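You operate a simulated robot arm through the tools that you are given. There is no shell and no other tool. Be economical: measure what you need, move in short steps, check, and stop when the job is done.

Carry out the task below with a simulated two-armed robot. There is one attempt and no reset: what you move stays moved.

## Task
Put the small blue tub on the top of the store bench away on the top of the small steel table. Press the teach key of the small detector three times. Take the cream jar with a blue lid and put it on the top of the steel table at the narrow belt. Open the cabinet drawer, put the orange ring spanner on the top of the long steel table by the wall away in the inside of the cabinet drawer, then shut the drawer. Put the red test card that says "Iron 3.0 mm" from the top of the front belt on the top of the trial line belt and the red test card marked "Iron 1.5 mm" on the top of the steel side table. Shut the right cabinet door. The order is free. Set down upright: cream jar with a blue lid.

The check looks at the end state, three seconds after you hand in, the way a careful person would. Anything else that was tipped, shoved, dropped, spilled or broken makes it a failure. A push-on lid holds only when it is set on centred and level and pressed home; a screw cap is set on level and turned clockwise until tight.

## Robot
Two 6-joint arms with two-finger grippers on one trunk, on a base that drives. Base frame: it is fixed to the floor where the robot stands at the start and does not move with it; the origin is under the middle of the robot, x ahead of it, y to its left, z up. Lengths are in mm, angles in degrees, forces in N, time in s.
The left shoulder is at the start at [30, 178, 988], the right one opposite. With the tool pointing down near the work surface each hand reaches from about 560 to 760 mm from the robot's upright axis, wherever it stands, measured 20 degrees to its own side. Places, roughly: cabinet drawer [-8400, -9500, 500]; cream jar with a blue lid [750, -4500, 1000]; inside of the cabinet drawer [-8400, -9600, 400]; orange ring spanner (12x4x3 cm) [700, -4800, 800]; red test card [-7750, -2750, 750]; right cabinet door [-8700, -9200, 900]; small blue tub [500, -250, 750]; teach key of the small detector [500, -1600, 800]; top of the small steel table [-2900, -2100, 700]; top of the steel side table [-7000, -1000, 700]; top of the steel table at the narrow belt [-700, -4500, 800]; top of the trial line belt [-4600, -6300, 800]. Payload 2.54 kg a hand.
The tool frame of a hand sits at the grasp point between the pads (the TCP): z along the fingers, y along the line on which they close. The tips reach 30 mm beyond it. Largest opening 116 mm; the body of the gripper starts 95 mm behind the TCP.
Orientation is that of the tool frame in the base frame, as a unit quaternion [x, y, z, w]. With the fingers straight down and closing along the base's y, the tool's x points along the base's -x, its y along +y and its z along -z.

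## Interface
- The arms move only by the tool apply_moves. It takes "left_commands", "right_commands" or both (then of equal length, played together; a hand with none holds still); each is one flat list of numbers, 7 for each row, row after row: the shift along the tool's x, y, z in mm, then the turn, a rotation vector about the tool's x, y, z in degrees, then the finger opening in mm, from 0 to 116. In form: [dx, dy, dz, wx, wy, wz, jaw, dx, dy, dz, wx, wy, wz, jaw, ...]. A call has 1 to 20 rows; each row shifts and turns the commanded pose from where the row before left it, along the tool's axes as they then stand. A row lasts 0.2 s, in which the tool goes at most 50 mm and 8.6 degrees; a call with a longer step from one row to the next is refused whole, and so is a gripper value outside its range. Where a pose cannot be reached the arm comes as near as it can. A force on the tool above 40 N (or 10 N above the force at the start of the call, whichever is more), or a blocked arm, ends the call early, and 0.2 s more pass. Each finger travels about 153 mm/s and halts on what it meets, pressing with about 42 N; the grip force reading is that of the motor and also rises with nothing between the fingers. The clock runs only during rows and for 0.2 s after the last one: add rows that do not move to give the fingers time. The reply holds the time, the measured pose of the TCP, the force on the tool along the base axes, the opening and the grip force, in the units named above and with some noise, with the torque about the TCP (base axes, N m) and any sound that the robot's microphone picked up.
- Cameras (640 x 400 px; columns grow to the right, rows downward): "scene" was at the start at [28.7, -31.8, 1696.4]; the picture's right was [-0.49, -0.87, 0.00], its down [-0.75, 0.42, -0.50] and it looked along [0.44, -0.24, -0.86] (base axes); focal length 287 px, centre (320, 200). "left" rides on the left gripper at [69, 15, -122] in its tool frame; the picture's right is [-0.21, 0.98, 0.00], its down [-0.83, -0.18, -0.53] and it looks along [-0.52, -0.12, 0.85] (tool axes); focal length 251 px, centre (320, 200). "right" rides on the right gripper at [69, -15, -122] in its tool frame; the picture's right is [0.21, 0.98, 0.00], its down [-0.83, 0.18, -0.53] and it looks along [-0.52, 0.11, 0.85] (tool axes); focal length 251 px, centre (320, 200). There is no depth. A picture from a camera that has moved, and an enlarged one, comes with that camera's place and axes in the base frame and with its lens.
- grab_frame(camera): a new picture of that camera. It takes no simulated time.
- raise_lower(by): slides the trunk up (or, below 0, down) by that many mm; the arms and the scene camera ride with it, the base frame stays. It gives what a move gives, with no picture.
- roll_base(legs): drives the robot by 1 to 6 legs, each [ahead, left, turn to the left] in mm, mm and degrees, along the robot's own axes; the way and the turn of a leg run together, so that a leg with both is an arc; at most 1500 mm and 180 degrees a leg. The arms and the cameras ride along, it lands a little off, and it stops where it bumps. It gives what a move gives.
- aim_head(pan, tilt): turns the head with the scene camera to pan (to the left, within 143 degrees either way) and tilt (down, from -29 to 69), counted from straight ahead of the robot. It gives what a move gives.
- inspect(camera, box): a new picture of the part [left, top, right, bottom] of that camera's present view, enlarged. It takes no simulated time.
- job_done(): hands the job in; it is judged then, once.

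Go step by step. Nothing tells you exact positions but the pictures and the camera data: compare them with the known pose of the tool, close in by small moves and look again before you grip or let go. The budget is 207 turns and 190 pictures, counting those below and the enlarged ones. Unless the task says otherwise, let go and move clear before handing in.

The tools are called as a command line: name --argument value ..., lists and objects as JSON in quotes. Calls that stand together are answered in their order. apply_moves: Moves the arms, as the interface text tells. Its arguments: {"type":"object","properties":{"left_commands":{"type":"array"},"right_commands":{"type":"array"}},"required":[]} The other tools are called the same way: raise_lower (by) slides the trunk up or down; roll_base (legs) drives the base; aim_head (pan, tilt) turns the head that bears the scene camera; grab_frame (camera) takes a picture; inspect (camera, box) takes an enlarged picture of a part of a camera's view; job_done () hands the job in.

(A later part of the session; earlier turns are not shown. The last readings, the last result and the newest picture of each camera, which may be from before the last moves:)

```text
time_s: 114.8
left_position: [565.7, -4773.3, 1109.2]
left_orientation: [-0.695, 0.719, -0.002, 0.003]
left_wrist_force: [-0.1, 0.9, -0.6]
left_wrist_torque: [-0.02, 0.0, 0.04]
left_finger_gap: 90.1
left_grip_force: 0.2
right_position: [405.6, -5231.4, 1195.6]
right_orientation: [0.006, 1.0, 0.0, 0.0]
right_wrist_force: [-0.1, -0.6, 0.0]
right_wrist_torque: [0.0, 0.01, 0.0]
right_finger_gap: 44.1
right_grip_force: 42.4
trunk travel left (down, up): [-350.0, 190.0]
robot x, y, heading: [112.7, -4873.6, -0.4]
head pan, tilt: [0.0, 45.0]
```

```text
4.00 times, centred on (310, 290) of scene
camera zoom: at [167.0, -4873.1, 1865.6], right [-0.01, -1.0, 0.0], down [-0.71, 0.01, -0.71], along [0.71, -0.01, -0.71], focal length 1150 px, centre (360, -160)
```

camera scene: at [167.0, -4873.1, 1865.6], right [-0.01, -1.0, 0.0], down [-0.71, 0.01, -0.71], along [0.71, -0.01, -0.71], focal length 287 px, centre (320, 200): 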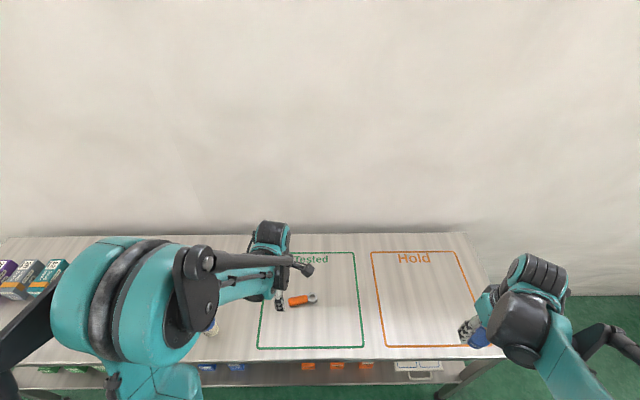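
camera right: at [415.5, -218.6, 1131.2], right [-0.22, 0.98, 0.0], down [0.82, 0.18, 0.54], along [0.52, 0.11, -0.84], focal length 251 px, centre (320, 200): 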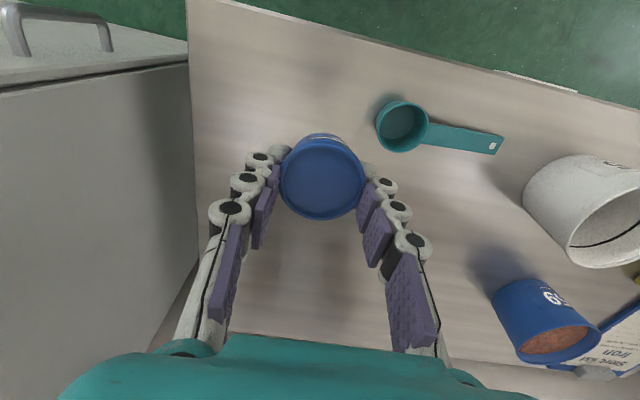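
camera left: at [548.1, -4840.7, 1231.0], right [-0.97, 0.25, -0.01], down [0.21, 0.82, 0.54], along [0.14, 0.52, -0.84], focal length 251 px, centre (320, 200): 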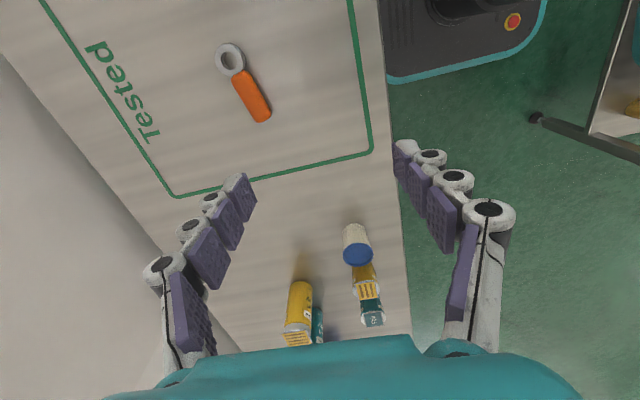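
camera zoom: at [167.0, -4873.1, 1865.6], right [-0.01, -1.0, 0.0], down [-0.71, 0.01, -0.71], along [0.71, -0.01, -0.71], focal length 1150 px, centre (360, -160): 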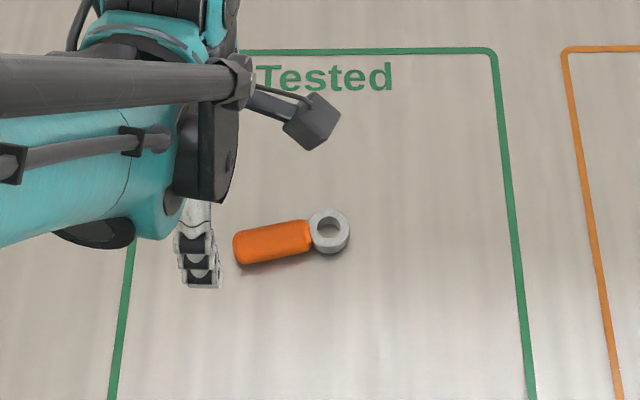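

Same plan with shorter rows.

apply_moves --left_commands '[8, -33, 0, 0, 0, 0, 80, 8, -33, 20, 0, 0, 0, 70, 8, -33, 20, 0, 0, 0, 70, 0, 0, 45, 0, 0, -6, 70, 0, 0, 45, 0, 0, -6, 70, 0, 0, 45, 0, 0, 0, 70, 0, 0, 0, 0, 0, 0, 70]'

grab_frame --camera "left"

inspect --camera "scene" --box '[240, 240, 380, 340]'

```text
time_s: 116.4
left_position: [666.8, -4801.0, 932.7]
left_orientation: [0.766, -0.643, 0.002, -0.002]
left_wrist_force: [0.0, 0.0, -0.3]
left_wrist_torque: [0.03, -0.04, -0.01]
left_finger_gap: 69.8
left_grip_force: 0.0
right_position: [405.3, -5232.3, 1195.5]
right_orientation: [0.005, 1.0, 0.0, 0.001]
right_wrist_force: [0.1, 0.1, -0.4]
right_wrist_torque: [-0.01, -0.04, 0.01]
right_finger_gap: 43.9
right_grip_force: 42.2
trunk travel left (down, up): [-350.0, 190.0]
robot x, y, heading: [114.9, -4872.1, -1.1]
head pan, tilt: [0.0, 45.0]
```

```text
133 pictures are left
camera left: at [664.3, -4870.5, 1055.4], right [-1.0, 0.04, -0.01], down [0.03, 0.84, 0.53], along [0.03, 0.53, -0.84], focal length 251 px, centre (320, 200)
```

left: 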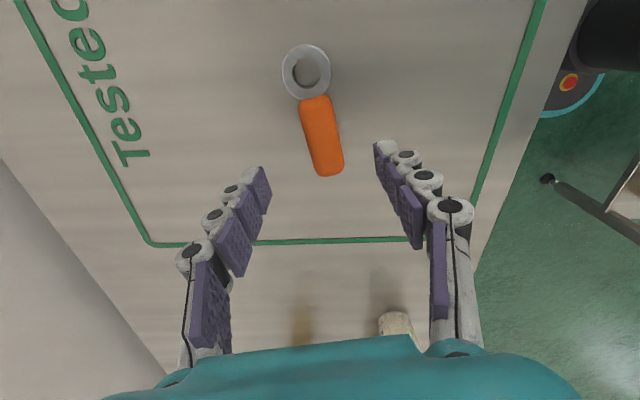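

```text
4.00 times, centred on (310, 290) of scene
camera zoom: at [165.7, -4873.1, 1865.7], right [-0.01, -1.0, 0.0], down [-0.71, 0.01, -0.71], along [0.71, -0.01, -0.71], focal length 1150 px, centre (360, -160)
```

zoom: 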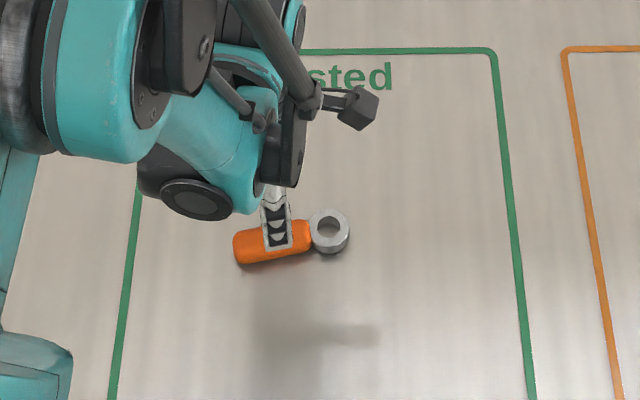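

Well aligned. I descend in diminishing steps and close on the handle.

apply_moves --left_commands '[0, 0, 40, 0, 0, -3, 60, 0, 0, 25, 0, 0, 0, 60, 0, 0, 8, 0, 0, 0, 60, 0, 0, 3, 0, 0, 0, 60, 0, 0, 3, 0, 0, 0, 60, 0, 0, 0, 0, 0, 0, 60]'

grab_frame --camera "left"

```text
time_s: 117.8
left_position: [667.3, -4800.5, 853.7]
left_orientation: [0.783, -0.622, 0.002, -0.002]
left_wrist_force: [0.2, -0.1, 0.2]
left_wrist_torque: [0.04, -0.01, -0.01]
left_finger_gap: 60.0
left_grip_force: 0.1
right_position: [405.4, -5232.6, 1195.4]
right_orientation: [0.005, 1.0, 0.0, 0.001]
right_wrist_force: [-0.8, 0.2, -0.9]
right_wrist_torque: [0.03, 0.01, 0.02]
right_finger_gap: 44.2
right_grip_force: 41.7
trunk travel left (down, up): [-350.0, 190.0]
robot x, y, heading: [121.1, -4871.3, -0.6]
head pan, tilt: [0.0, 45.0]
```

```text
131 pictures are left
camera left: at [666.8, -4869.6, 976.4], right [-1.0, -0.01, -0.01], down [-0.01, 0.84, 0.53], along [0.0, 0.53, -0.84], focal length 251 px, centre (320, 200)
```

left: 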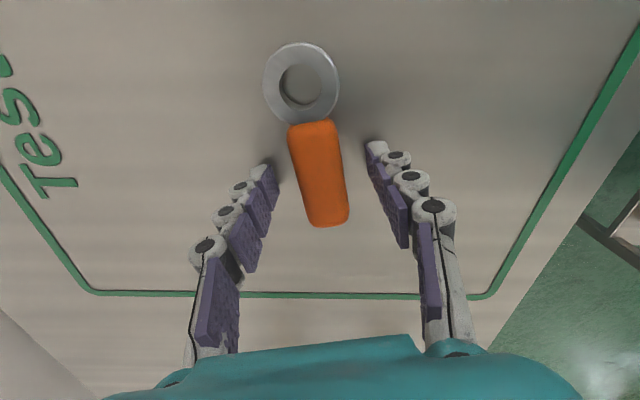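

apply_moves --left_commands '[0, 0, 4, 0, 0, 0, 60, 0, 0, 4, 0, 0, 0, 60, 0, 0, 3, 0, 0, 0, 60, 0, 0, 3, 0, 0, 0, 60, 0, 0, 0, 0, 0, 0, 60]'

grab_frame --camera "left"

```text
time_s: 118.5
left_position: [665.7, -4800.2, 846.5]
left_orientation: [0.783, -0.622, 0.002, -0.002]
left_wrist_force: [-2.0, -0.7, 14.2]
left_wrist_torque: [-0.13, 0.47, -0.02]
left_finger_gap: 63.6
left_grip_force: 2.3
right_position: [404.4, -5232.9, 1194.8]
right_orientation: [0.005, 1.0, -0.001, 0.001]
right_wrist_force: [0.5, 0.3, -0.9]
right_wrist_torque: [-0.01, 0.03, -0.05]
right_finger_gap: 43.7
right_grip_force: 42.2
trunk travel left (down, up): [-350.0, 190.0]
robot x, y, heading: [117.1, -4870.8, -0.9]
head pan, tilt: [0.0, 45.0]
stopped in row 3 (left hand): the force on the tool passed its limit at 52 N (the readings are from after the stop); the commanded pose is now the measured one
```

```text
130 pictures are left
camera left: at [665.9, -4870.0, 969.6], right [-1.0, -0.01, 0.0], down [-0.01, 0.85, 0.53], along [0.0, 0.53, -0.85], focal length 251 px, centre (320, 200)
```

left: 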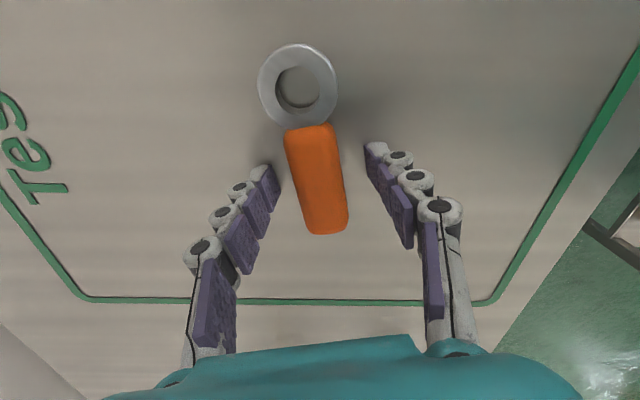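

Fingertips touched the table (about 817). I lift 2 mm, close and raise the spanner.

apply_moves --left_commands '[0, 0, -2, 0, 0, 0, 55, 0, 0, 0, 0, 0, 0, 30, 0, 0, 0, 0, 0, 0, 10, 0, 0, 0, 0, 0, 0, 5, 0, 0, 0, 0, 0, 0, 5, 0, 0, -20, 0, 0, 0, 5, 0, 0, -45, 0, 0, 0, 5, 0, 0, -45, 0, 0, 0, 5, 0, 0, -45, 0, 0, 0, 5, 0, 0, -45, 0, 0, 0, 5]'

grab_frame --camera "left"

```text
time_s: 120.7
left_position: [660.6, -4799.1, 1050.2]
left_orientation: [0.783, -0.622, 0.002, -0.001]
left_wrist_force: [-0.3, 0.1, -0.3]
left_wrist_torque: [0.0, -0.03, 0.01]
left_finger_gap: 28.9
left_grip_force: 42.4
right_position: [403.6, -5232.1, 1194.7]
right_orientation: [0.005, 1.0, 0.0, 0.001]
right_wrist_force: [-0.6, 0.3, -0.7]
right_wrist_torque: [0.01, -0.05, 0.02]
right_finger_gap: 44.0
right_grip_force: 42.1
trunk travel left (down, up): [-350.0, 190.0]
robot x, y, heading: [115.4, -4875.5, -0.7]
head pan, tilt: [0.0, 45.0]
```

```text
129 pictures are left
camera left: at [661.3, -4868.8, 1171.9], right [-1.0, -0.01, -0.01], down [-0.01, 0.85, 0.53], along [0.0, 0.53, -0.85], focal length 251 px, centre (320, 200)
```

left: 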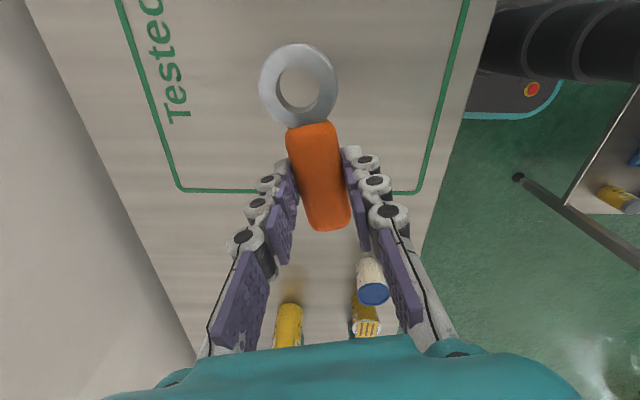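

The spanner is held. I tuck it in, leave the aisle northward and turn to face the hall (−x).

apply_moves --left_commands '[-9, 39, -5, 0, 0, 0, 5, -9, 39, -5, 0, 0, 0, 5, -9, 39, -5, 0, 0, 0, 5, -9, 39, -5, 0, 0, 0, 5, -9, 39, -5, 0, 0, 0, 5]'

roll_base --legs '[[0, 0, 90], [1200, 0, 0], [0, 0, 70]]'

aim_head --pan 0 --tilt 20

grab_frame --camera "scene"

```text
time_s: 121.9
left_position: [461.9, -4798.8, 1071.0]
left_orientation: [0.783, -0.622, 0.002, -0.001]
left_wrist_force: [-0.3, 0.1, -1.2]
left_wrist_torque: [-0.04, 0.01, -0.03]
left_finger_gap: 28.9
left_grip_force: 42.2
right_position: [404.6, -5231.5, 1195.8]
right_orientation: [0.005, 1.0, 0.0, 0.001]
right_wrist_force: [-0.8, 0.0, -0.5]
right_wrist_torque: [-0.03, -0.01, 0.04]
right_finger_gap: 43.8
right_grip_force: 42.2
trunk travel left (down, up): [-350.0, 190.0]
robot x, y, heading: [118.8, -4874.6, -0.8]
head pan, tilt: [0.0, 45.0]
```

```text
time_s: 135.1
left_position: [-277.5, -3615.2, 1071.3]
left_orientation: [0.726, 0.687, -0.002, -0.002]
left_wrist_force: [-0.6, -0.2, -1.5]
left_wrist_torque: [0.01, 0.0, -0.04]
left_finger_gap: 29.0
left_grip_force: 42.4
right_position: [-101.9, -3215.3, 1195.1]
right_orientation: [0.989, -0.145, -0.001, 0.0]
right_wrist_force: [0.9, 0.6, 0.2]
right_wrist_torque: [0.0, 0.01, 0.03]
right_finger_gap: 44.1
right_grip_force: 42.0
trunk travel left (down, up): [-350.0, 190.0]
robot x, y, heading: [77.4, -3639.9, 163.0]
head pan, tilt: [0.0, 45.0]
```

```text
time_s: 136.0
left_position: [-277.8, -3614.7, 1070.8]
left_orientation: [0.726, 0.688, -0.002, -0.001]
left_wrist_force: [0.1, 0.5, -1.1]
left_wrist_torque: [0.0, 0.0, -0.01]
left_finger_gap: 28.9
left_grip_force: 42.4
right_position: [-100.7, -3216.6, 1193.8]
right_orientation: [0.989, -0.147, -0.001, 0.0]
right_wrist_force: [0.1, 0.4, -0.3]
right_wrist_torque: [-0.01, 0.0, 0.0]
right_finger_gap: 43.7
right_grip_force: 41.9
trunk travel left (down, up): [-350.0, 190.0]
robot x, y, heading: [77.0, -3640.5, 163.1]
head pan, tilt: [0.0, 20.0]
```

```text
128 pictures are left
camera scene: at [17.1, -3622.1, 1904.2], right [0.29, 0.96, 0.0], down [0.33, -0.1, -0.94], along [-0.9, 0.27, -0.34], focal length 287 px, centre (320, 200)
```

scene: 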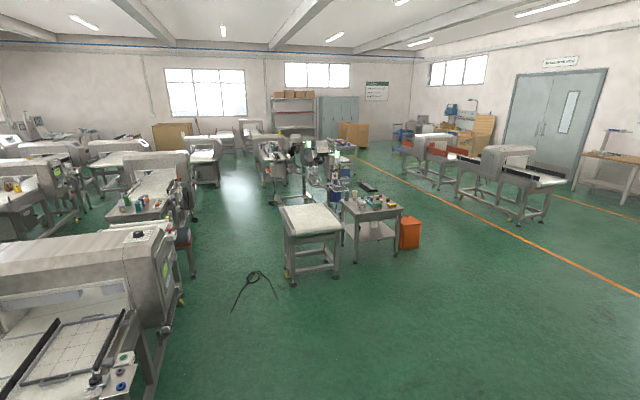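

The small steel table with the bin beside it is at about x −2770…, y −2350…−1730. I drive there.

roll_base --legs '[[0, 0, -20], [1290, 0, 0], [1250, 0, 0], [0, 0, 37]]'

aim_head --pan 0 --tilt 38

grab_frame --camera "scene"

```text
time_s: 151.3
left_position: [-2306.0, -2203.1, 1071.6]
left_orientation: [0.603, 0.798, -0.002, -0.002]
left_wrist_force: [-0.4, 0.3, -1.7]
left_wrist_torque: [0.01, 0.0, -0.03]
left_finger_gap: 29.0
left_grip_force: 42.1
right_position: [-2268.9, -1769.1, 1195.2]
right_orientation: [1.0, 0.019, 0.0, 0.0]
right_wrist_force: [-0.7, -0.1, -0.7]
right_wrist_torque: [-0.01, 0.03, -0.04]
right_finger_gap: 44.0
right_grip_force: 42.3
trunk travel left (down, up): [-350.0, 190.0]
robot x, y, heading: [-1963.1, -2114.0, -177.8]
head pan, tilt: [0.0, 20.0]
```

```text
time_s: 152.1
left_position: [-2305.3, -2204.2, 1071.1]
left_orientation: [0.603, 0.797, -0.001, -0.001]
left_wrist_force: [-1.1, 0.4, -1.3]
left_wrist_torque: [0.02, 0.02, -0.01]
left_finger_gap: 28.7
left_grip_force: 42.4
right_position: [-2269.5, -1767.1, 1194.0]
right_orientation: [1.0, 0.019, 0.0, -0.001]
right_wrist_force: [0.1, 0.1, 0.3]
right_wrist_torque: [-0.02, -0.01, -0.01]
right_finger_gap: 44.1
right_grip_force: 42.0
trunk travel left (down, up): [-350.0, 190.0]
robot x, y, heading: [-1964.2, -2114.4, -178.1]
head pan, tilt: [0.0, 38.0]
```

```text
127 pictures are left
camera scene: at [-2018.4, -2114.2, 1875.9], right [-0.04, 1.0, 0.0], down [0.61, 0.02, -0.79], along [-0.79, -0.03, -0.62], focal length 287 px, centre (320, 200)
```

scene: 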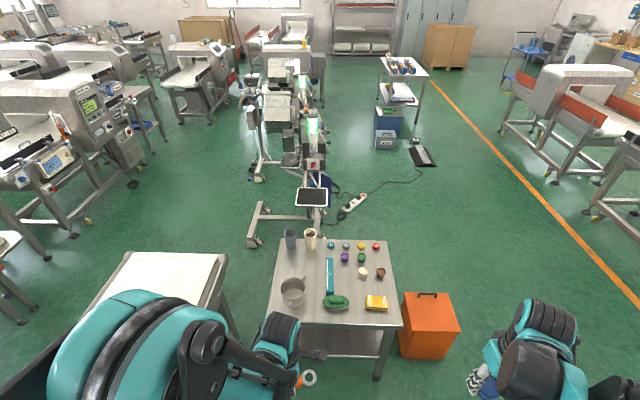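

I see the table with several items; I zoom in to find a free spot.

inspect --camera "scene" --box '[260, 225, 420, 335]'

```text
3.64 times, centred on (340, 280) of scene
camera zoom: at [-2018.4, -2114.2, 1875.9], right [-0.04, 1.0, 0.0], down [0.61, 0.02, -0.79], along [-0.79, -0.03, -0.62], focal length 1045 px, centre (247, -91)
```

zoom: 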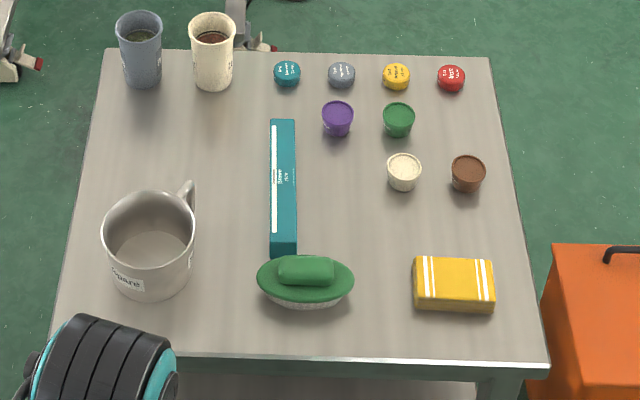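

A free patch lies between the teal box and the cream pot, about [-2828, -2024]. I drive closer, lower the trunk and check with the right hand's camera.

roll_base --legs '[[200, 50, -2]]'

apply_moves --right_commands '[-45, 15, 0, 0, 0, 0, 30, -45, 15, 0, 0, 0, 0, 30, -45, 15, 0, 0, 0, 0, 30, -45, 15, 0, 0, 0, 0, 30, -45, 15, 0, 0, 0, 0, 30, -45, 15, 0, 0, 0, 0, 30]'

raise_lower --by -130

grab_frame --camera "right"

inspect --camera "scene" --box '[240, 200, 480, 400]'

```text
time_s: 153.7
left_position: [-2511.8, -2243.4, 1070.8]
left_orientation: [0.617, 0.787, -0.002, -0.002]
left_wrist_force: [0.7, 0.1, -1.5]
left_wrist_torque: [-0.03, 0.0, 0.01]
left_finger_gap: 29.2
left_grip_force: 41.8
right_position: [-2458.5, -1811.1, 1193.6]
right_orientation: [1.0, 0.001, 0.0, -0.001]
right_wrist_force: [-1.5, -0.1, -1.1]
right_wrist_torque: [-0.03, -0.05, -0.01]
right_finger_gap: 43.9
right_grip_force: 41.4
trunk travel left (down, up): [-350.0, 190.0]
robot x, y, heading: [-2164.2, -2168.9, -179.9]
head pan, tilt: [0.0, 38.0]
```

```text
time_s: 155.1
left_position: [-2513.1, -2244.5, 1071.0]
left_orientation: [0.617, 0.787, -0.001, -0.001]
left_wrist_force: [-0.1, -0.7, -1.5]
left_wrist_torque: [0.0, -0.03, -0.02]
left_finger_gap: 29.1
left_grip_force: 41.5
right_position: [-2727.1, -1904.0, 1191.4]
right_orientation: [1.0, 0.0, 0.0, -0.001]
right_wrist_force: [-0.5, -0.2, -0.5]
right_wrist_torque: [0.01, -0.04, 0.01]
right_finger_gap: 43.8
right_grip_force: 42.0
trunk travel left (down, up): [-350.0, 190.0]
robot x, y, heading: [-2165.5, -2167.5, 179.9]
head pan, tilt: [0.0, 38.0]
```

```text
time_s: 156.7
left_position: [-2512.1, -2244.1, 940.8]
left_orientation: [0.617, 0.787, -0.002, -0.002]
left_wrist_force: [-1.1, 0.6, -1.1]
left_wrist_torque: [0.0, 0.02, 0.02]
left_finger_gap: 28.8
left_grip_force: 41.8
right_position: [-2725.4, -1903.1, 1061.9]
right_orientation: [1.0, -0.001, -0.001, 0.0]
right_wrist_force: [-0.4, 0.0, -0.2]
right_wrist_torque: [-0.04, 0.0, -0.01]
right_finger_gap: 44.1
right_grip_force: 42.1
trunk travel left (down, up): [-220.0, 320.0]
robot x, y, heading: [-2164.6, -2166.8, -180.0]
head pan, tilt: [0.0, 38.0]
```

```text
125 pictures are left
camera right: at [-2656.3, -1887.7, 1185.2], right [0.22, -0.98, 0.0], down [-0.82, -0.18, 0.53], along [-0.52, -0.11, -0.84], focal length 251 px, centre (320, 200)
```

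right: 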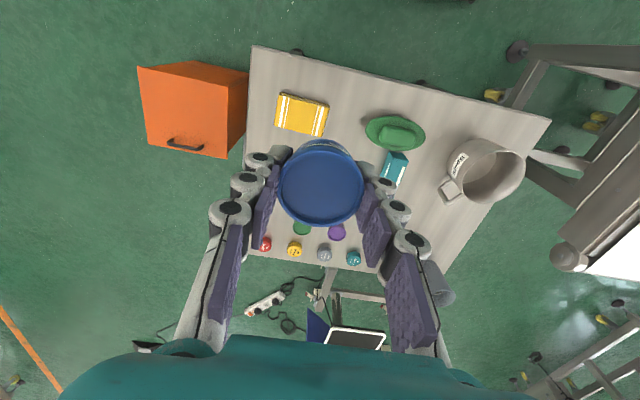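

```text
2.00 times, centred on (360, 300) of scene
camera zoom: at [-2220.3, -2165.4, 1746.0], right [0.0, 1.0, 0.0], down [0.62, 0.0, -0.79], along [-0.79, 0.0, -0.62], focal length 575 px, centre (240, 0)
```

zoom: 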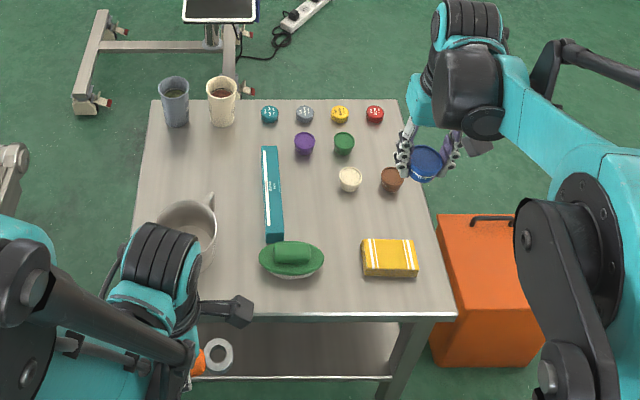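

The table top is roughly z 660–690. I nudge closer, pull the left hand back, lower a bit more and take the tub over the free spot.

apply_moves --left_commands '[-9.5, 39, 0, 0, 0, 0, 5, -9.5, 39, -10, 0, 0, 0, 5, -9.5, 20, -20, 0, 0, 0, 5]' --right_commands '[-30, 25, 10, 0, 0, 0, 30, -30, 35, 10, 0, 0, 0, 30, -30, 35, 10, 0, 0, 0, 30]'

roll_base --legs '[[80, 0, 0]]'

raise_lower --by -70

grab_frame --camera "right"

inspect --camera "scene" --box '[240, 200, 480, 400]'

```text
time_s: 157.5
left_position: [-2409.6, -2250.2, 971.2]
left_orientation: [0.618, 0.786, -0.001, -0.002]
left_wrist_force: [0.1, -0.9, -0.4]
left_wrist_torque: [0.02, -0.02, 0.02]
left_finger_gap: 29.1
left_grip_force: 42.3
right_position: [-2815.9, -2000.8, 1032.2]
right_orientation: [1.0, 0.0, -0.001, -0.002]
right_wrist_force: [1.2, -0.6, -0.2]
right_wrist_torque: [0.06, 0.01, 0.04]
right_finger_gap: 44.0
right_grip_force: 42.2
trunk travel left (down, up): [-220.0, 320.0]
robot x, y, heading: [-2163.1, -2166.9, 180.1]
head pan, tilt: [0.0, 38.0]
```

```text
time_s: 158.6
left_position: [-2490.1, -2249.4, 971.4]
left_orientation: [0.618, 0.786, -0.001, -0.001]
left_wrist_force: [-0.6, 0.0, -0.6]
left_wrist_torque: [0.0, -0.04, 0.02]
left_finger_gap: 28.9
left_grip_force: 42.5
right_position: [-2896.8, -1999.1, 1031.5]
right_orientation: [1.0, 0.0, 0.0, 0.0]
right_wrist_force: [-1.0, -0.6, -1.3]
right_wrist_torque: [-0.01, -0.05, 0.01]
right_finger_gap: 43.8
right_grip_force: 42.2
trunk travel left (down, up): [-220.0, 320.0]
robot x, y, heading: [-2242.1, -2165.4, 180.0]
head pan, tilt: [0.0, 38.0]
```

```text
time_s: 159.6
left_position: [-2489.6, -2248.0, 901.5]
left_orientation: [0.618, 0.786, -0.002, -0.002]
left_wrist_force: [-1.2, -0.4, -0.9]
left_wrist_torque: [-0.02, 0.05, 0.02]
left_finger_gap: 29.0
left_grip_force: 42.3
right_position: [-2894.6, -1998.6, 962.0]
right_orientation: [1.0, -0.001, -0.001, 0.0]
right_wrist_force: [0.2, -0.2, 0.2]
right_wrist_torque: [0.02, 0.0, -0.01]
right_finger_gap: 44.0
right_grip_force: 42.1
trunk travel left (down, up): [-150.0, 390.0]
robot x, y, heading: [-2242.8, -2167.2, 179.8]
head pan, tilt: [0.0, 38.0]
```

```text
123 pictures are left
camera right: at [-2824.9, -1983.3, 1084.5], right [0.21, -0.98, 0.0], down [-0.83, -0.18, 0.54], along [-0.52, -0.11, -0.84], focal length 251 px, centre (320, 200)
```

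right: 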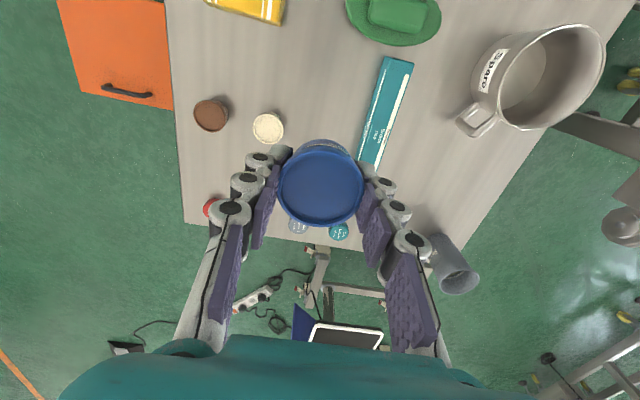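

```text
2.00 times, centred on (360, 300) of scene
camera zoom: at [-2299.4, -2165.3, 1676.0], right [0.0, 1.0, 0.0], down [0.62, 0.0, -0.79], along [-0.79, 0.0, -0.62], focal length 575 px, centre (240, 0)
```

zoom: 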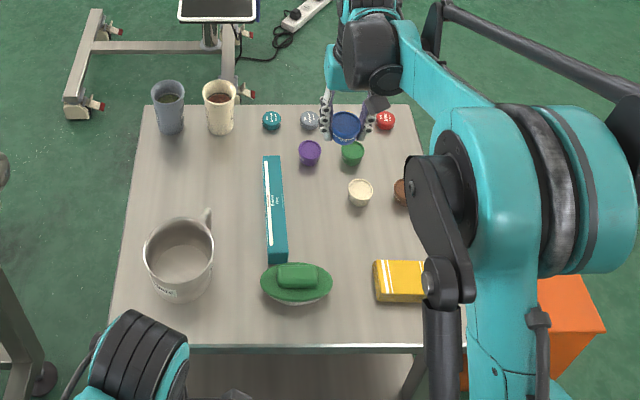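

The free spot is about [-2885, -2012] with table near 660. I move over it and descend most of the way.

apply_moves --right_commands '[10, 13, 20, 0, 0, 0, 30, 0, 0, 45, 0, 0, 0, 30, 0, 0, 45, 0, 0, 0, 30, 0, 0, 45, 0, 0, 0, 30, 0, 0, 45, 0, 0, 0, 30, 0, 0, 10, 0, 0, 0, 30, 0, 0, 0, 0, 0, 0, 30]'

grab_frame --camera "right"

inspect --camera "scene" --box '[310, 230, 450, 330]'

```text
time_s: 161.2
left_position: [-2489.4, -2250.0, 901.5]
left_orientation: [0.618, 0.786, -0.002, -0.002]
left_wrist_force: [-0.1, 0.5, -1.6]
left_wrist_torque: [-0.02, 0.02, 0.0]
left_finger_gap: 29.0
left_grip_force: 41.7
right_position: [-2883.7, -2012.7, 755.2]
right_orientation: [1.0, 0.0, 0.0, 0.0]
right_wrist_force: [-0.4, 0.3, -1.1]
right_wrist_torque: [-0.03, 0.04, -0.02]
right_finger_gap: 43.8
right_grip_force: 41.9
trunk travel left (down, up): [-150.0, 390.0]
robot x, y, heading: [-2243.4, -2166.4, 179.8]
head pan, tilt: [0.0, 38.0]
```

```text
121 pictures are left
camera right: at [-2814.1, -1996.5, 877.2], right [0.21, -0.98, 0.0], down [-0.83, -0.18, 0.53], along [-0.52, -0.11, -0.84], focal length 251 px, centre (320, 200)
```

right: 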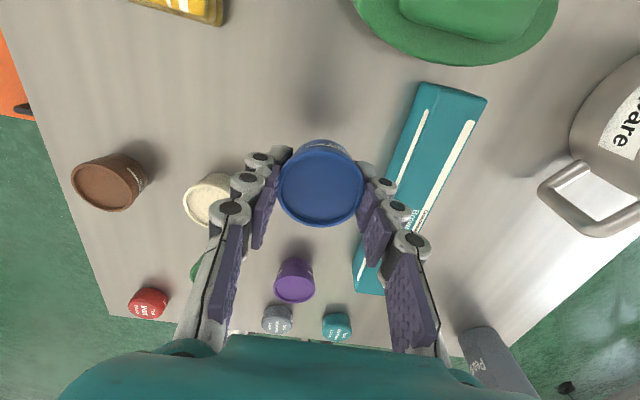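

```text
4.00 times, centred on (380, 280) of scene
camera zoom: at [-2299.9, -2165.4, 1675.8], right [0.0, 1.0, 0.0], down [0.62, 0.0, -0.79], along [-0.79, 0.0, -0.62], focal length 1150 px, centre (80, -120)
```

zoom: 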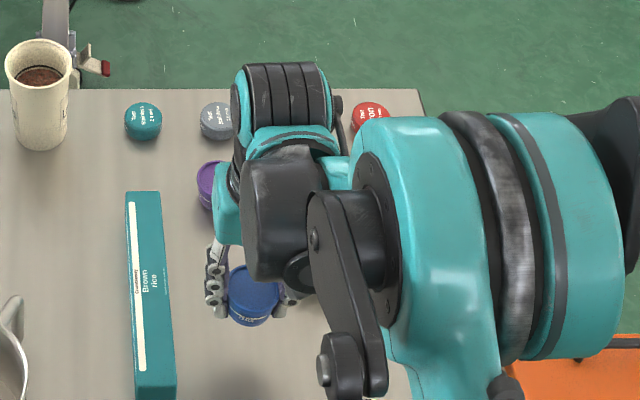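

Clear on all sides; I shift 8 mm away from the teal box and lower gently.

apply_moves --right_commands '[0, -8, 15, 0, 0, 0, 30, 0, 0, 15, 0, 0, 0, 30, 0, 0, 5, 0, 0, 0, 30, 0, 0, 5, 0, 0, 0, 30, 0, 0, 3, 0, 0, 0, 30, 0, 0, 0, 0, 0, 0, 30]'

inspect --camera "scene" --box '[310, 250, 420, 330]'

```text
time_s: 162.6
left_position: [-2490.2, -2248.7, 901.0]
left_orientation: [0.617, 0.787, -0.002, -0.001]
left_wrist_force: [-0.8, 0.3, -1.0]
left_wrist_torque: [-0.01, -0.01, 0.03]
left_finger_gap: 28.8
left_grip_force: 41.9
right_position: [-2884.0, -2003.6, 710.0]
right_orientation: [1.0, 0.0, -0.001, -0.001]
right_wrist_force: [-1.1, 0.3, -0.2]
right_wrist_torque: [0.01, 0.0, -0.01]
right_finger_gap: 44.0
right_grip_force: 42.4
trunk travel left (down, up): [-150.0, 390.0]
robot x, y, heading: [-2243.0, -2162.3, 179.8]
head pan, tilt: [0.0, 38.0]
```

```text
5.00 times, centred on (365, 290) of scene
camera zoom: at [-2299.8, -2165.4, 1675.8], right [0.0, 1.0, 0.0], down [0.62, 0.0, -0.79], along [-0.79, 0.0, -0.62], focal length 1437 px, centre (95, -250)
```

zoom: 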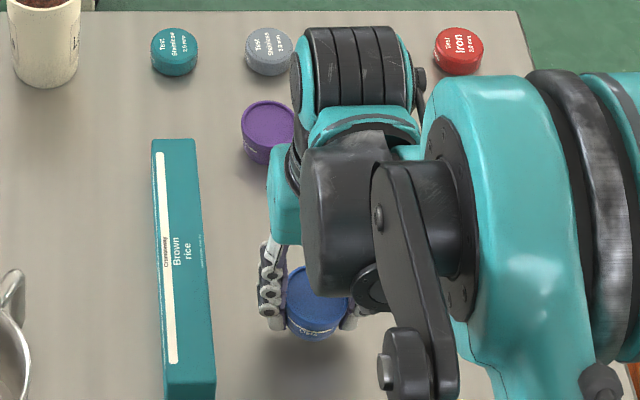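

apply_moves --right_commands '[0, 0, 4, 0, 0, 0, 30, 0, 0, 4, 0, 0, 0, 30, 0, 0, 3, 0, 0, 0, 30, 0, 0, 3, 0, 0, 0, 30, 0, 0, 0, 0, 0, 0, 30]'

inspect --camera "scene" --box '[310, 250, 420, 330]'

```text
time_s: 163.8
left_position: [-2489.5, -2248.4, 900.3]
left_orientation: [0.617, 0.787, -0.003, -0.002]
left_wrist_force: [-0.2, -0.3, -0.1]
left_wrist_torque: [-0.02, 0.02, -0.06]
left_finger_gap: 28.9
left_grip_force: 41.6
right_position: [-2884.9, -2003.5, 695.2]
right_orientation: [1.0, -0.001, 0.0, 0.0]
right_wrist_force: [0.4, -0.1, 0.1]
right_wrist_torque: [0.0, 0.01, 0.0]
right_finger_gap: 44.0
right_grip_force: 42.3
trunk travel left (down, up): [-150.0, 390.0]
robot x, y, heading: [-2244.6, -2168.0, 179.7]
head pan, tilt: [0.0, 38.0]
```

```text
5.00 times, centred on (365, 290) of scene
camera zoom: at [-2299.8, -2165.3, 1675.8], right [0.0, 1.0, 0.0], down [0.62, 0.0, -0.79], along [-0.79, 0.0, -0.62], focal length 1437 px, centre (95, -250)
```

zoom: 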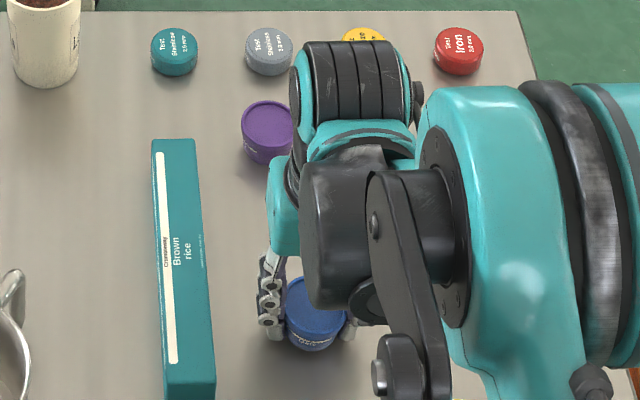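

apply_moves --right_commands '[0, 0, 4, 0, 0, 0, 30, 0, 0, 4, 0, 0, 0, 30, 0, 0, 3, 0, 0, 0, 30, 0, 0, 3, 0, 0, 0, 30, 0, 0, 3, 0, 0, 0, 30, 0, 0, 0, 0, 0, 0, 30]'

inspect --camera "scene" --box '[310, 250, 420, 330]'

```text
time_s: 164.6
left_position: [-2489.0, -2248.2, 901.7]
left_orientation: [0.618, 0.786, -0.003, -0.003]
left_wrist_force: [0.4, -0.8, -1.2]
left_wrist_torque: [0.03, -0.01, -0.01]
left_finger_gap: 28.8
left_grip_force: 42.0
right_position: [-2885.6, -2003.7, 689.9]
right_orientation: [1.0, 0.0, -0.002, 0.0]
right_wrist_force: [4.3, -1.0, 25.0]
right_wrist_torque: [-0.53, -0.2, 0.06]
right_finger_gap: 44.0
right_grip_force: 41.8
trunk travel left (down, up): [-150.0, 390.0]
robot x, y, heading: [-2243.2, -2161.6, 179.9]
head pan, tilt: [0.0, 38.0]
stopped in row 3 (right hand): the force on the tool passed its limit at 47 N (the readings are from after the stop); the commanded pose is now the measured one
```

```text
5.00 times, centred on (365, 290) of scene
camera zoom: at [-2296.7, -2166.0, 1676.2], right [0.0, 1.0, 0.0], down [0.61, 0.0, -0.79], along [-0.79, 0.0, -0.61], focal length 1437 px, centre (95, -250)
```

zoom: 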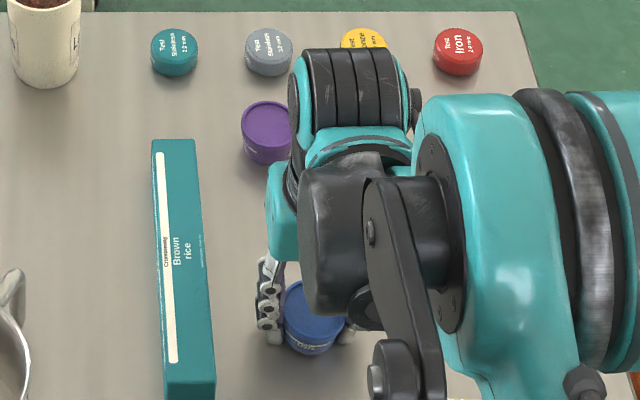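

Contact at TCP 690. I release with a modest opening and rise straight up.

apply_moves --right_commands '[0, 0, -1, 0, 0, 0, 40, 0, 0, 0, 0, 0, 0, 52, 0, 0, 0, 0, 0, 0, 64, 0, 0, 0, 0, 0, 0, 64, 0, 0, -20, 0, 0, 0, 64, 0, 0, -45, 0, 0, 0, 64, 0, 0, -45, 0, 0, 0, 64, 0, 0, -45, 0, 0, 0, 64, 0, 0, -45, 0, 0, 0, 64, 0, 0, -45, 0, 0, 0, 64]'

grab_frame --camera "right"

```text
time_s: 166.8
left_position: [-2489.5, -2249.5, 901.5]
left_orientation: [0.618, 0.786, -0.002, -0.002]
left_wrist_force: [-0.2, -0.8, -1.4]
left_wrist_torque: [0.01, 0.0, 0.03]
left_finger_gap: 28.9
left_grip_force: 42.1
right_position: [-2884.0, -2001.7, 934.3]
right_orientation: [1.0, -0.001, -0.002, 0.001]
right_wrist_force: [0.4, 0.8, 0.7]
right_wrist_torque: [-0.01, 0.01, 0.02]
right_finger_gap: 64.1
right_grip_force: 0.1
trunk travel left (down, up): [-150.0, 390.0]
robot x, y, heading: [-2242.1, -2165.0, 180.0]
head pan, tilt: [0.0, 38.0]
```

```text
116 pictures are left
camera right: at [-2814.0, -1986.8, 1056.2], right [0.21, -0.98, 0.0], down [-0.82, -0.18, 0.54], along [-0.52, -0.11, -0.84], focal length 251 px, centre (320, 200)
```

right: 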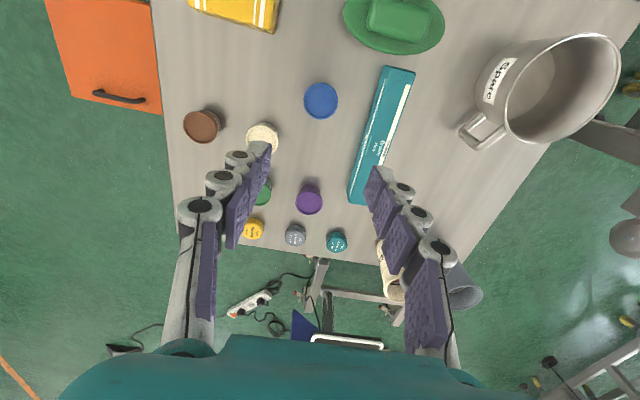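

The tub is placed. I retract the right arm, back away and look for the route west.

apply_moves --right_commands '[45, 0, -20, 0, 0, 0, 64, 45, 0, -20, 0, 0, 0, 64, 45, 0, -20, 0, 0, 0, 64, 45, -15, -10, 0, 0, 0, 64, 45, -15, 0, 0, 0, 0, 64, 45, -15, 0, 0, 0, 0, 64, 45, -15, 0, 0, 0, 0, 64]'

roll_base --legs '[[-500, 0, 0], [0, 0, -50]]'

raise_lower --by 100

aim_head --pan 30 --tilt 15

grab_frame --camera "scene"

```text
time_s: 168.4
left_position: [-2489.0, -2248.7, 901.6]
left_orientation: [0.618, 0.786, -0.002, -0.002]
left_wrist_force: [-0.3, 0.7, -1.4]
left_wrist_torque: [-0.01, 0.02, 0.06]
left_finger_gap: 28.7
left_grip_force: 41.7
right_position: [-2568.6, -1941.6, 1003.2]
right_orientation: [1.0, -0.001, -0.002, 0.0]
right_wrist_force: [0.3, 0.5, 0.0]
right_wrist_torque: [0.02, 0.03, 0.04]
right_finger_gap: 63.9
right_grip_force: 0.0
trunk travel left (down, up): [-150.0, 390.0]
robot x, y, heading: [-2242.0, -2165.3, 179.8]
head pan, tilt: [0.0, 38.0]
```

```text
time_s: 173.6
left_position: [-1967.5, -2029.8, 900.7]
left_orientation: [0.896, 0.443, -0.001, -0.002]
left_wrist_force: [-0.2, -0.1, -2.0]
left_wrist_torque: [-0.01, -0.02, 0.02]
left_finger_gap: 28.6
left_grip_force: 42.2
right_position: [-1779.0, -1774.5, 1003.8]
right_orientation: [0.902, -0.431, -0.002, -0.001]
right_wrist_force: [0.6, -0.2, -0.3]
right_wrist_torque: [0.02, -0.01, -0.05]
right_finger_gap: 64.1
right_grip_force: 0.1
trunk travel left (down, up): [-150.0, 390.0]
robot x, y, heading: [-1752.1, -2168.4, 128.8]
head pan, tilt: [0.0, 38.0]
```

```text
time_s: 174.9
left_position: [-1968.9, -2029.3, 1001.9]
left_orientation: [0.896, 0.444, -0.001, -0.002]
left_wrist_force: [0.2, 0.7, -1.3]
left_wrist_torque: [-0.02, 0.01, 0.0]
left_finger_gap: 29.1
left_grip_force: 42.1
right_position: [-1779.8, -1774.7, 1102.8]
right_orientation: [0.903, -0.431, -0.001, -0.002]
right_wrist_force: [0.4, 0.1, 0.6]
right_wrist_torque: [0.01, -0.01, -0.01]
right_finger_gap: 63.8
right_grip_force: 0.1
trunk travel left (down, up): [-250.0, 290.0]
robot x, y, heading: [-1749.3, -2165.4, 129.0]
head pan, tilt: [0.0, 38.0]
```

```text
time_s: 175.9
left_position: [-1968.0, -2029.2, 1001.4]
left_orientation: [0.896, 0.445, -0.002, -0.003]
left_wrist_force: [0.7, -0.7, -0.6]
left_wrist_torque: [0.01, -0.03, -0.01]
left_finger_gap: 29.1
left_grip_force: 41.5
right_position: [-1779.8, -1773.8, 1103.2]
right_orientation: [0.903, -0.43, -0.002, -0.001]
right_wrist_force: [-0.6, -0.1, 0.4]
right_wrist_torque: [0.03, -0.02, -0.05]
right_finger_gap: 64.1
right_grip_force: 0.0
trunk travel left (down, up): [-250.0, 290.0]
robot x, y, heading: [-1746.0, -2170.7, 128.7]
head pan, tilt: [30.0, 15.0]
```

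```text
115 pictures are left
camera scene: at [-1817.8, -2157.8, 1812.3], right [0.36, 0.93, 0.0], down [0.24, -0.09, -0.97], along [-0.9, 0.35, -0.26], focal length 287 px, centre (320, 200)
```

scene: 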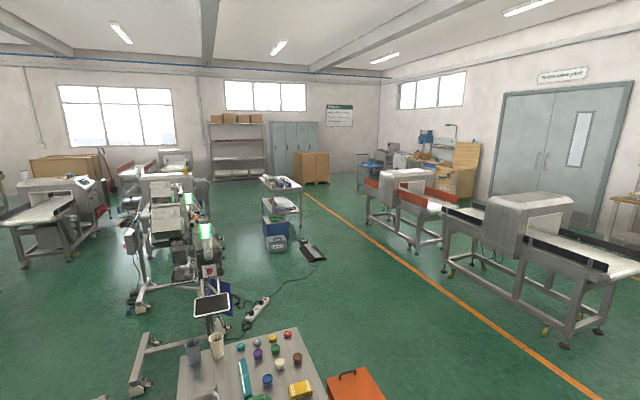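

The side table (with papers) stands near [-7000, -1000] and the front belt farther left. I drive around the bin and along the orange line, staying clear of the floor cable.

roll_base --legs '[[0, 0, -11.7], [1000, 0, 0], [980, 0, 0], [0, 0, 63], [1500, 0, 0], [1400, 0, 0]]'

aim_head --pan 40 --tilt 20

grab_frame --camera "scene"

```text
time_s: 202.5
left_position: [-5781.0, -498.5, 1000.8]
left_orientation: [0.621, 0.784, -0.003, -0.002]
left_wrist_force: [-0.5, -0.5, -0.9]
left_wrist_torque: [-0.02, 0.01, -0.01]
left_finger_gap: 29.0
left_grip_force: 42.0
right_position: [-5859.1, -189.2, 1102.2]
right_orientation: [1.0, -0.004, -0.002, -0.001]
right_wrist_force: [-0.1, 0.1, -0.3]
right_wrist_torque: [-0.01, -0.02, -0.06]
right_finger_gap: 63.9
right_grip_force: 0.0
trunk travel left (down, up): [-250.0, 290.0]
robot x, y, heading: [-5532.8, -417.9, 179.7]
head pan, tilt: [30.0, 15.0]
```

```text
time_s: 203.2
left_position: [-5780.0, -497.9, 1000.8]
left_orientation: [0.621, 0.784, -0.002, -0.003]
left_wrist_force: [-0.1, -0.2, -1.1]
left_wrist_torque: [-0.02, -0.03, -0.01]
left_finger_gap: 28.8
left_grip_force: 41.9
right_position: [-5857.4, -189.8, 1103.2]
right_orientation: [1.0, -0.003, -0.002, 0.0]
right_wrist_force: [0.2, -0.7, 0.5]
right_wrist_torque: [0.02, 0.03, -0.01]
right_finger_gap: 64.0
right_grip_force: 0.0
trunk travel left (down, up): [-250.0, 290.0]
robot x, y, heading: [-5531.7, -417.6, 179.5]
head pan, tilt: [40.0, 20.0]
```

```text
114 pictures are left
camera scene: at [-5575.6, -475.8, 1804.3], right [-0.64, 0.77, 0.0], down [0.26, 0.22, -0.94], along [-0.72, -0.6, -0.34], focal length 287 px, centre (320, 200)
```

scene: 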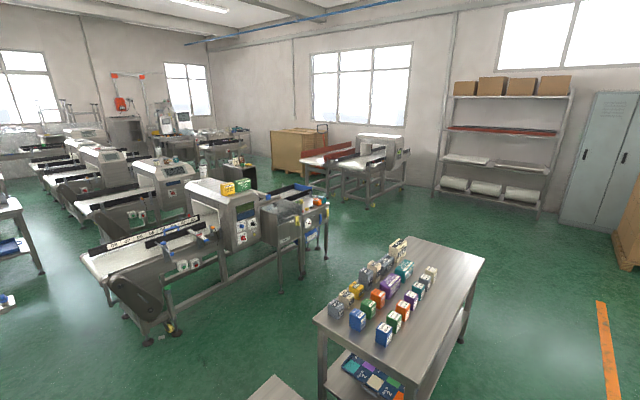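

The side table with boxes is ahead; the front belt should be near pixel (290, 195). I zoom there.

inspect --camera "scene" --box '[80, 150, 340, 310]'

inspect --camera "scene" --box '[300, 220, 500, 400]'

```text
2.46 times, centred on (210, 230) of scene
camera zoom: at [-5575.6, -475.8, 1804.3], right [-0.64, 0.77, 0.0], down [0.26, 0.22, -0.94], along [-0.72, -0.6, -0.34], focal length 707 px, centre (591, 126)
```

zoom: 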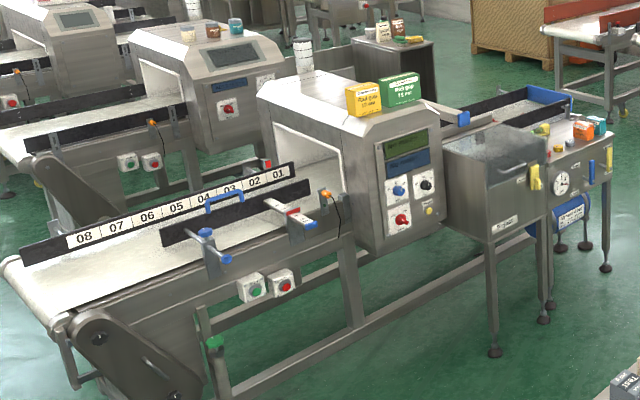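

```text
2.22 times, centred on (400, 310) of scene
camera zoom: at [-5575.6, -475.8, 1804.3], right [-0.64, 0.77, 0.0], down [0.26, 0.22, -0.94], along [-0.72, -0.6, -0.34], focal length 639 px, centre (142, -44)
```

zoom: 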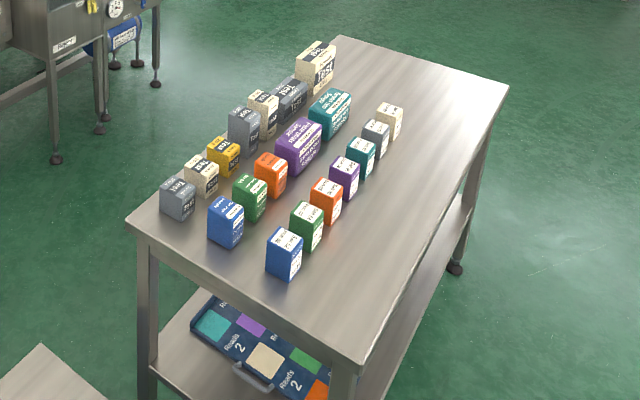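

The side table spans x −7660…−6450, y −1240…−690 with free space on its north side. The front belt's outfeed lies beyond. I drive further west for a better view.

roll_base --legs '[[1400, -150, 0], [900, 0, 0]]'

aim_head --pan 60 --tilt 25

grab_frame --camera "scene"

aim_head --pan 0 --tilt 20

grab_frame --camera "scene"

```text
time_s: 214.3
left_position: [-8010.7, -316.8, 1000.6]
left_orientation: [0.614, 0.789, -0.003, -0.001]
left_wrist_force: [-0.2, 0.0, -1.8]
left_wrist_torque: [-0.03, 0.0, -0.01]
left_finger_gap: 29.0
left_grip_force: 42.3
right_position: [-8092.7, -10.2, 1103.1]
right_orientation: [1.0, 0.003, -0.002, 0.0]
right_wrist_force: [0.5, -0.6, -0.5]
right_wrist_torque: [0.0, -0.04, -0.02]
right_finger_gap: 63.9
right_grip_force: 0.1
trunk travel left (down, up): [-250.0, 290.0]
robot x, y, heading: [-7763.9, -234.4, -179.5]
head pan, tilt: [40.0, 20.0]
```

```text
time_s: 215.1
left_position: [-8009.1, -316.6, 1000.1]
left_orientation: [0.615, 0.789, -0.002, -0.002]
left_wrist_force: [0.5, -0.9, -0.6]
left_wrist_torque: [0.0, -0.03, 0.0]
left_finger_gap: 28.8
left_grip_force: 42.5
right_position: [-8091.9, -9.5, 1103.9]
right_orientation: [1.0, 0.003, -0.001, 0.0]
right_wrist_force: [-0.2, 0.7, 0.0]
right_wrist_torque: [-0.01, 0.0, 0.02]
right_finger_gap: 64.1
right_grip_force: 0.1
trunk travel left (down, up): [-250.0, 290.0]
robot x, y, heading: [-7765.7, -232.1, -179.6]
head pan, tilt: [60.0, 25.0]
```

```text
111 pictures are left
camera scene: at [-7780.4, -312.1, 1796.2], right [-0.87, 0.49, 0.0], down [0.21, 0.37, -0.91], along [-0.45, -0.79, -0.42], focal length 287 px, centre (320, 200)
```

scene: 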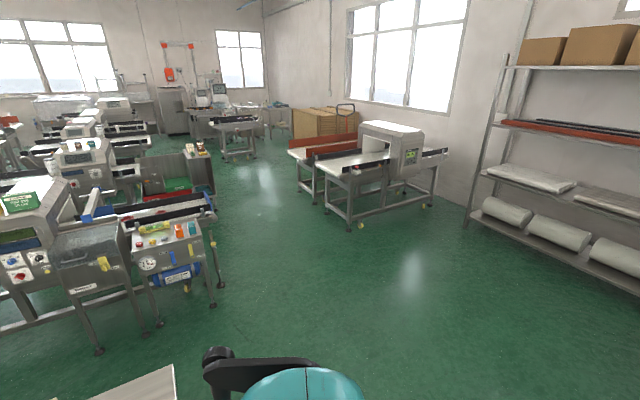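

```text
time_s: 216.4
left_position: [-8009.4, -316.3, 1000.4]
left_orientation: [0.614, 0.789, -0.002, -0.002]
left_wrist_force: [-0.5, 0.1, -1.4]
left_wrist_torque: [-0.01, -0.01, 0.04]
left_finger_gap: 28.8
left_grip_force: 41.3
right_position: [-8092.2, -10.2, 1104.9]
right_orientation: [1.0, 0.004, -0.001, 0.0]
right_wrist_force: [0.7, 0.6, -1.1]
right_wrist_torque: [0.01, -0.03, 0.01]
right_finger_gap: 64.2
right_grip_force: 0.0
trunk travel left (down, up): [-250.0, 290.0]
robot x, y, heading: [-7769.0, -236.8, -179.5]
head pan, tilt: [0.0, 20.0]
```

```text
110 pictures are left
camera scene: at [-7828.0, -232.8, 1804.2], right [-0.01, 1.0, 0.0], down [0.34, 0.0, -0.94], along [-0.94, -0.01, -0.34], focal length 287 px, centre (320, 200)
```

scene: 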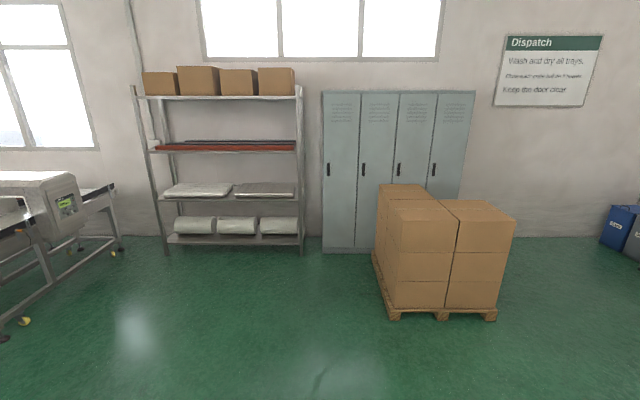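

The outfeed belt's free end is at about x −8050, y −2700. I drive round to face it from the west.

roll_base --legs '[[760, 0, 0], [0, 0, 90], [1400, 0, 0], [900, 0, 0], [0, 0, 90]]'

aim_head --pan -5 --tilt 40

grab_frame --camera "scene"

```text
time_s: 237.3
left_position: [-8111.2, -2656.4, 1001.1]
left_orientation: [-0.496, 0.869, -0.001, 0.001]
left_wrist_force: [-0.6, -0.7, -0.3]
left_wrist_torque: [0.08, 0.0, 0.03]
left_finger_gap: 28.9
left_grip_force: 42.2
right_position: [-8267.4, -2932.6, 1102.3]
right_orientation: [0.377, 0.926, 0.0, 0.0]
right_wrist_force: [0.5, -0.7, -0.6]
right_wrist_torque: [0.13, 0.0, -0.03]
right_finger_gap: 64.2
right_grip_force: 0.1
trunk travel left (down, up): [-250.0, 290.0]
robot x, y, heading: [-8344.3, -2537.0, -44.4]
head pan, tilt: [0.0, 20.0]
stopped in leg 5: the robot was blocked; the commanded pose is now the measured one
```

```text
time_s: 238.1
left_position: [-8111.6, -2652.6, 1000.9]
left_orientation: [-0.496, 0.868, -0.002, 0.002]
left_wrist_force: [-0.4, -0.2, -0.9]
left_wrist_torque: [0.01, 0.06, -0.01]
left_finger_gap: 28.7
left_grip_force: 42.1
right_position: [-8268.6, -2930.3, 1102.3]
right_orientation: [0.376, 0.926, -0.001, 0.002]
right_wrist_force: [0.6, -0.4, 0.4]
right_wrist_torque: [0.02, -0.02, 0.0]
right_finger_gap: 64.1
right_grip_force: 0.0
trunk travel left (down, up): [-250.0, 290.0]
robot x, y, heading: [-8343.3, -2537.3, -44.2]
head pan, tilt: [-5.0, 40.0]
```

```text
109 pictures are left
camera scene: at [-8310.5, -2583.6, 1772.9], right [-0.76, -0.65, 0.0], down [-0.42, 0.49, -0.77], along [0.5, -0.58, -0.64], focal length 287 px, centre (320, 200)
```

scene: 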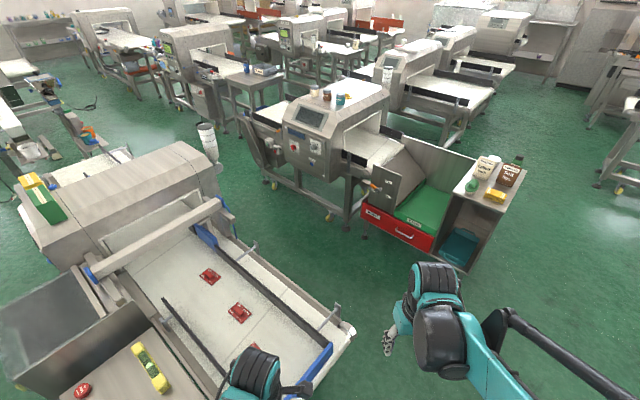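

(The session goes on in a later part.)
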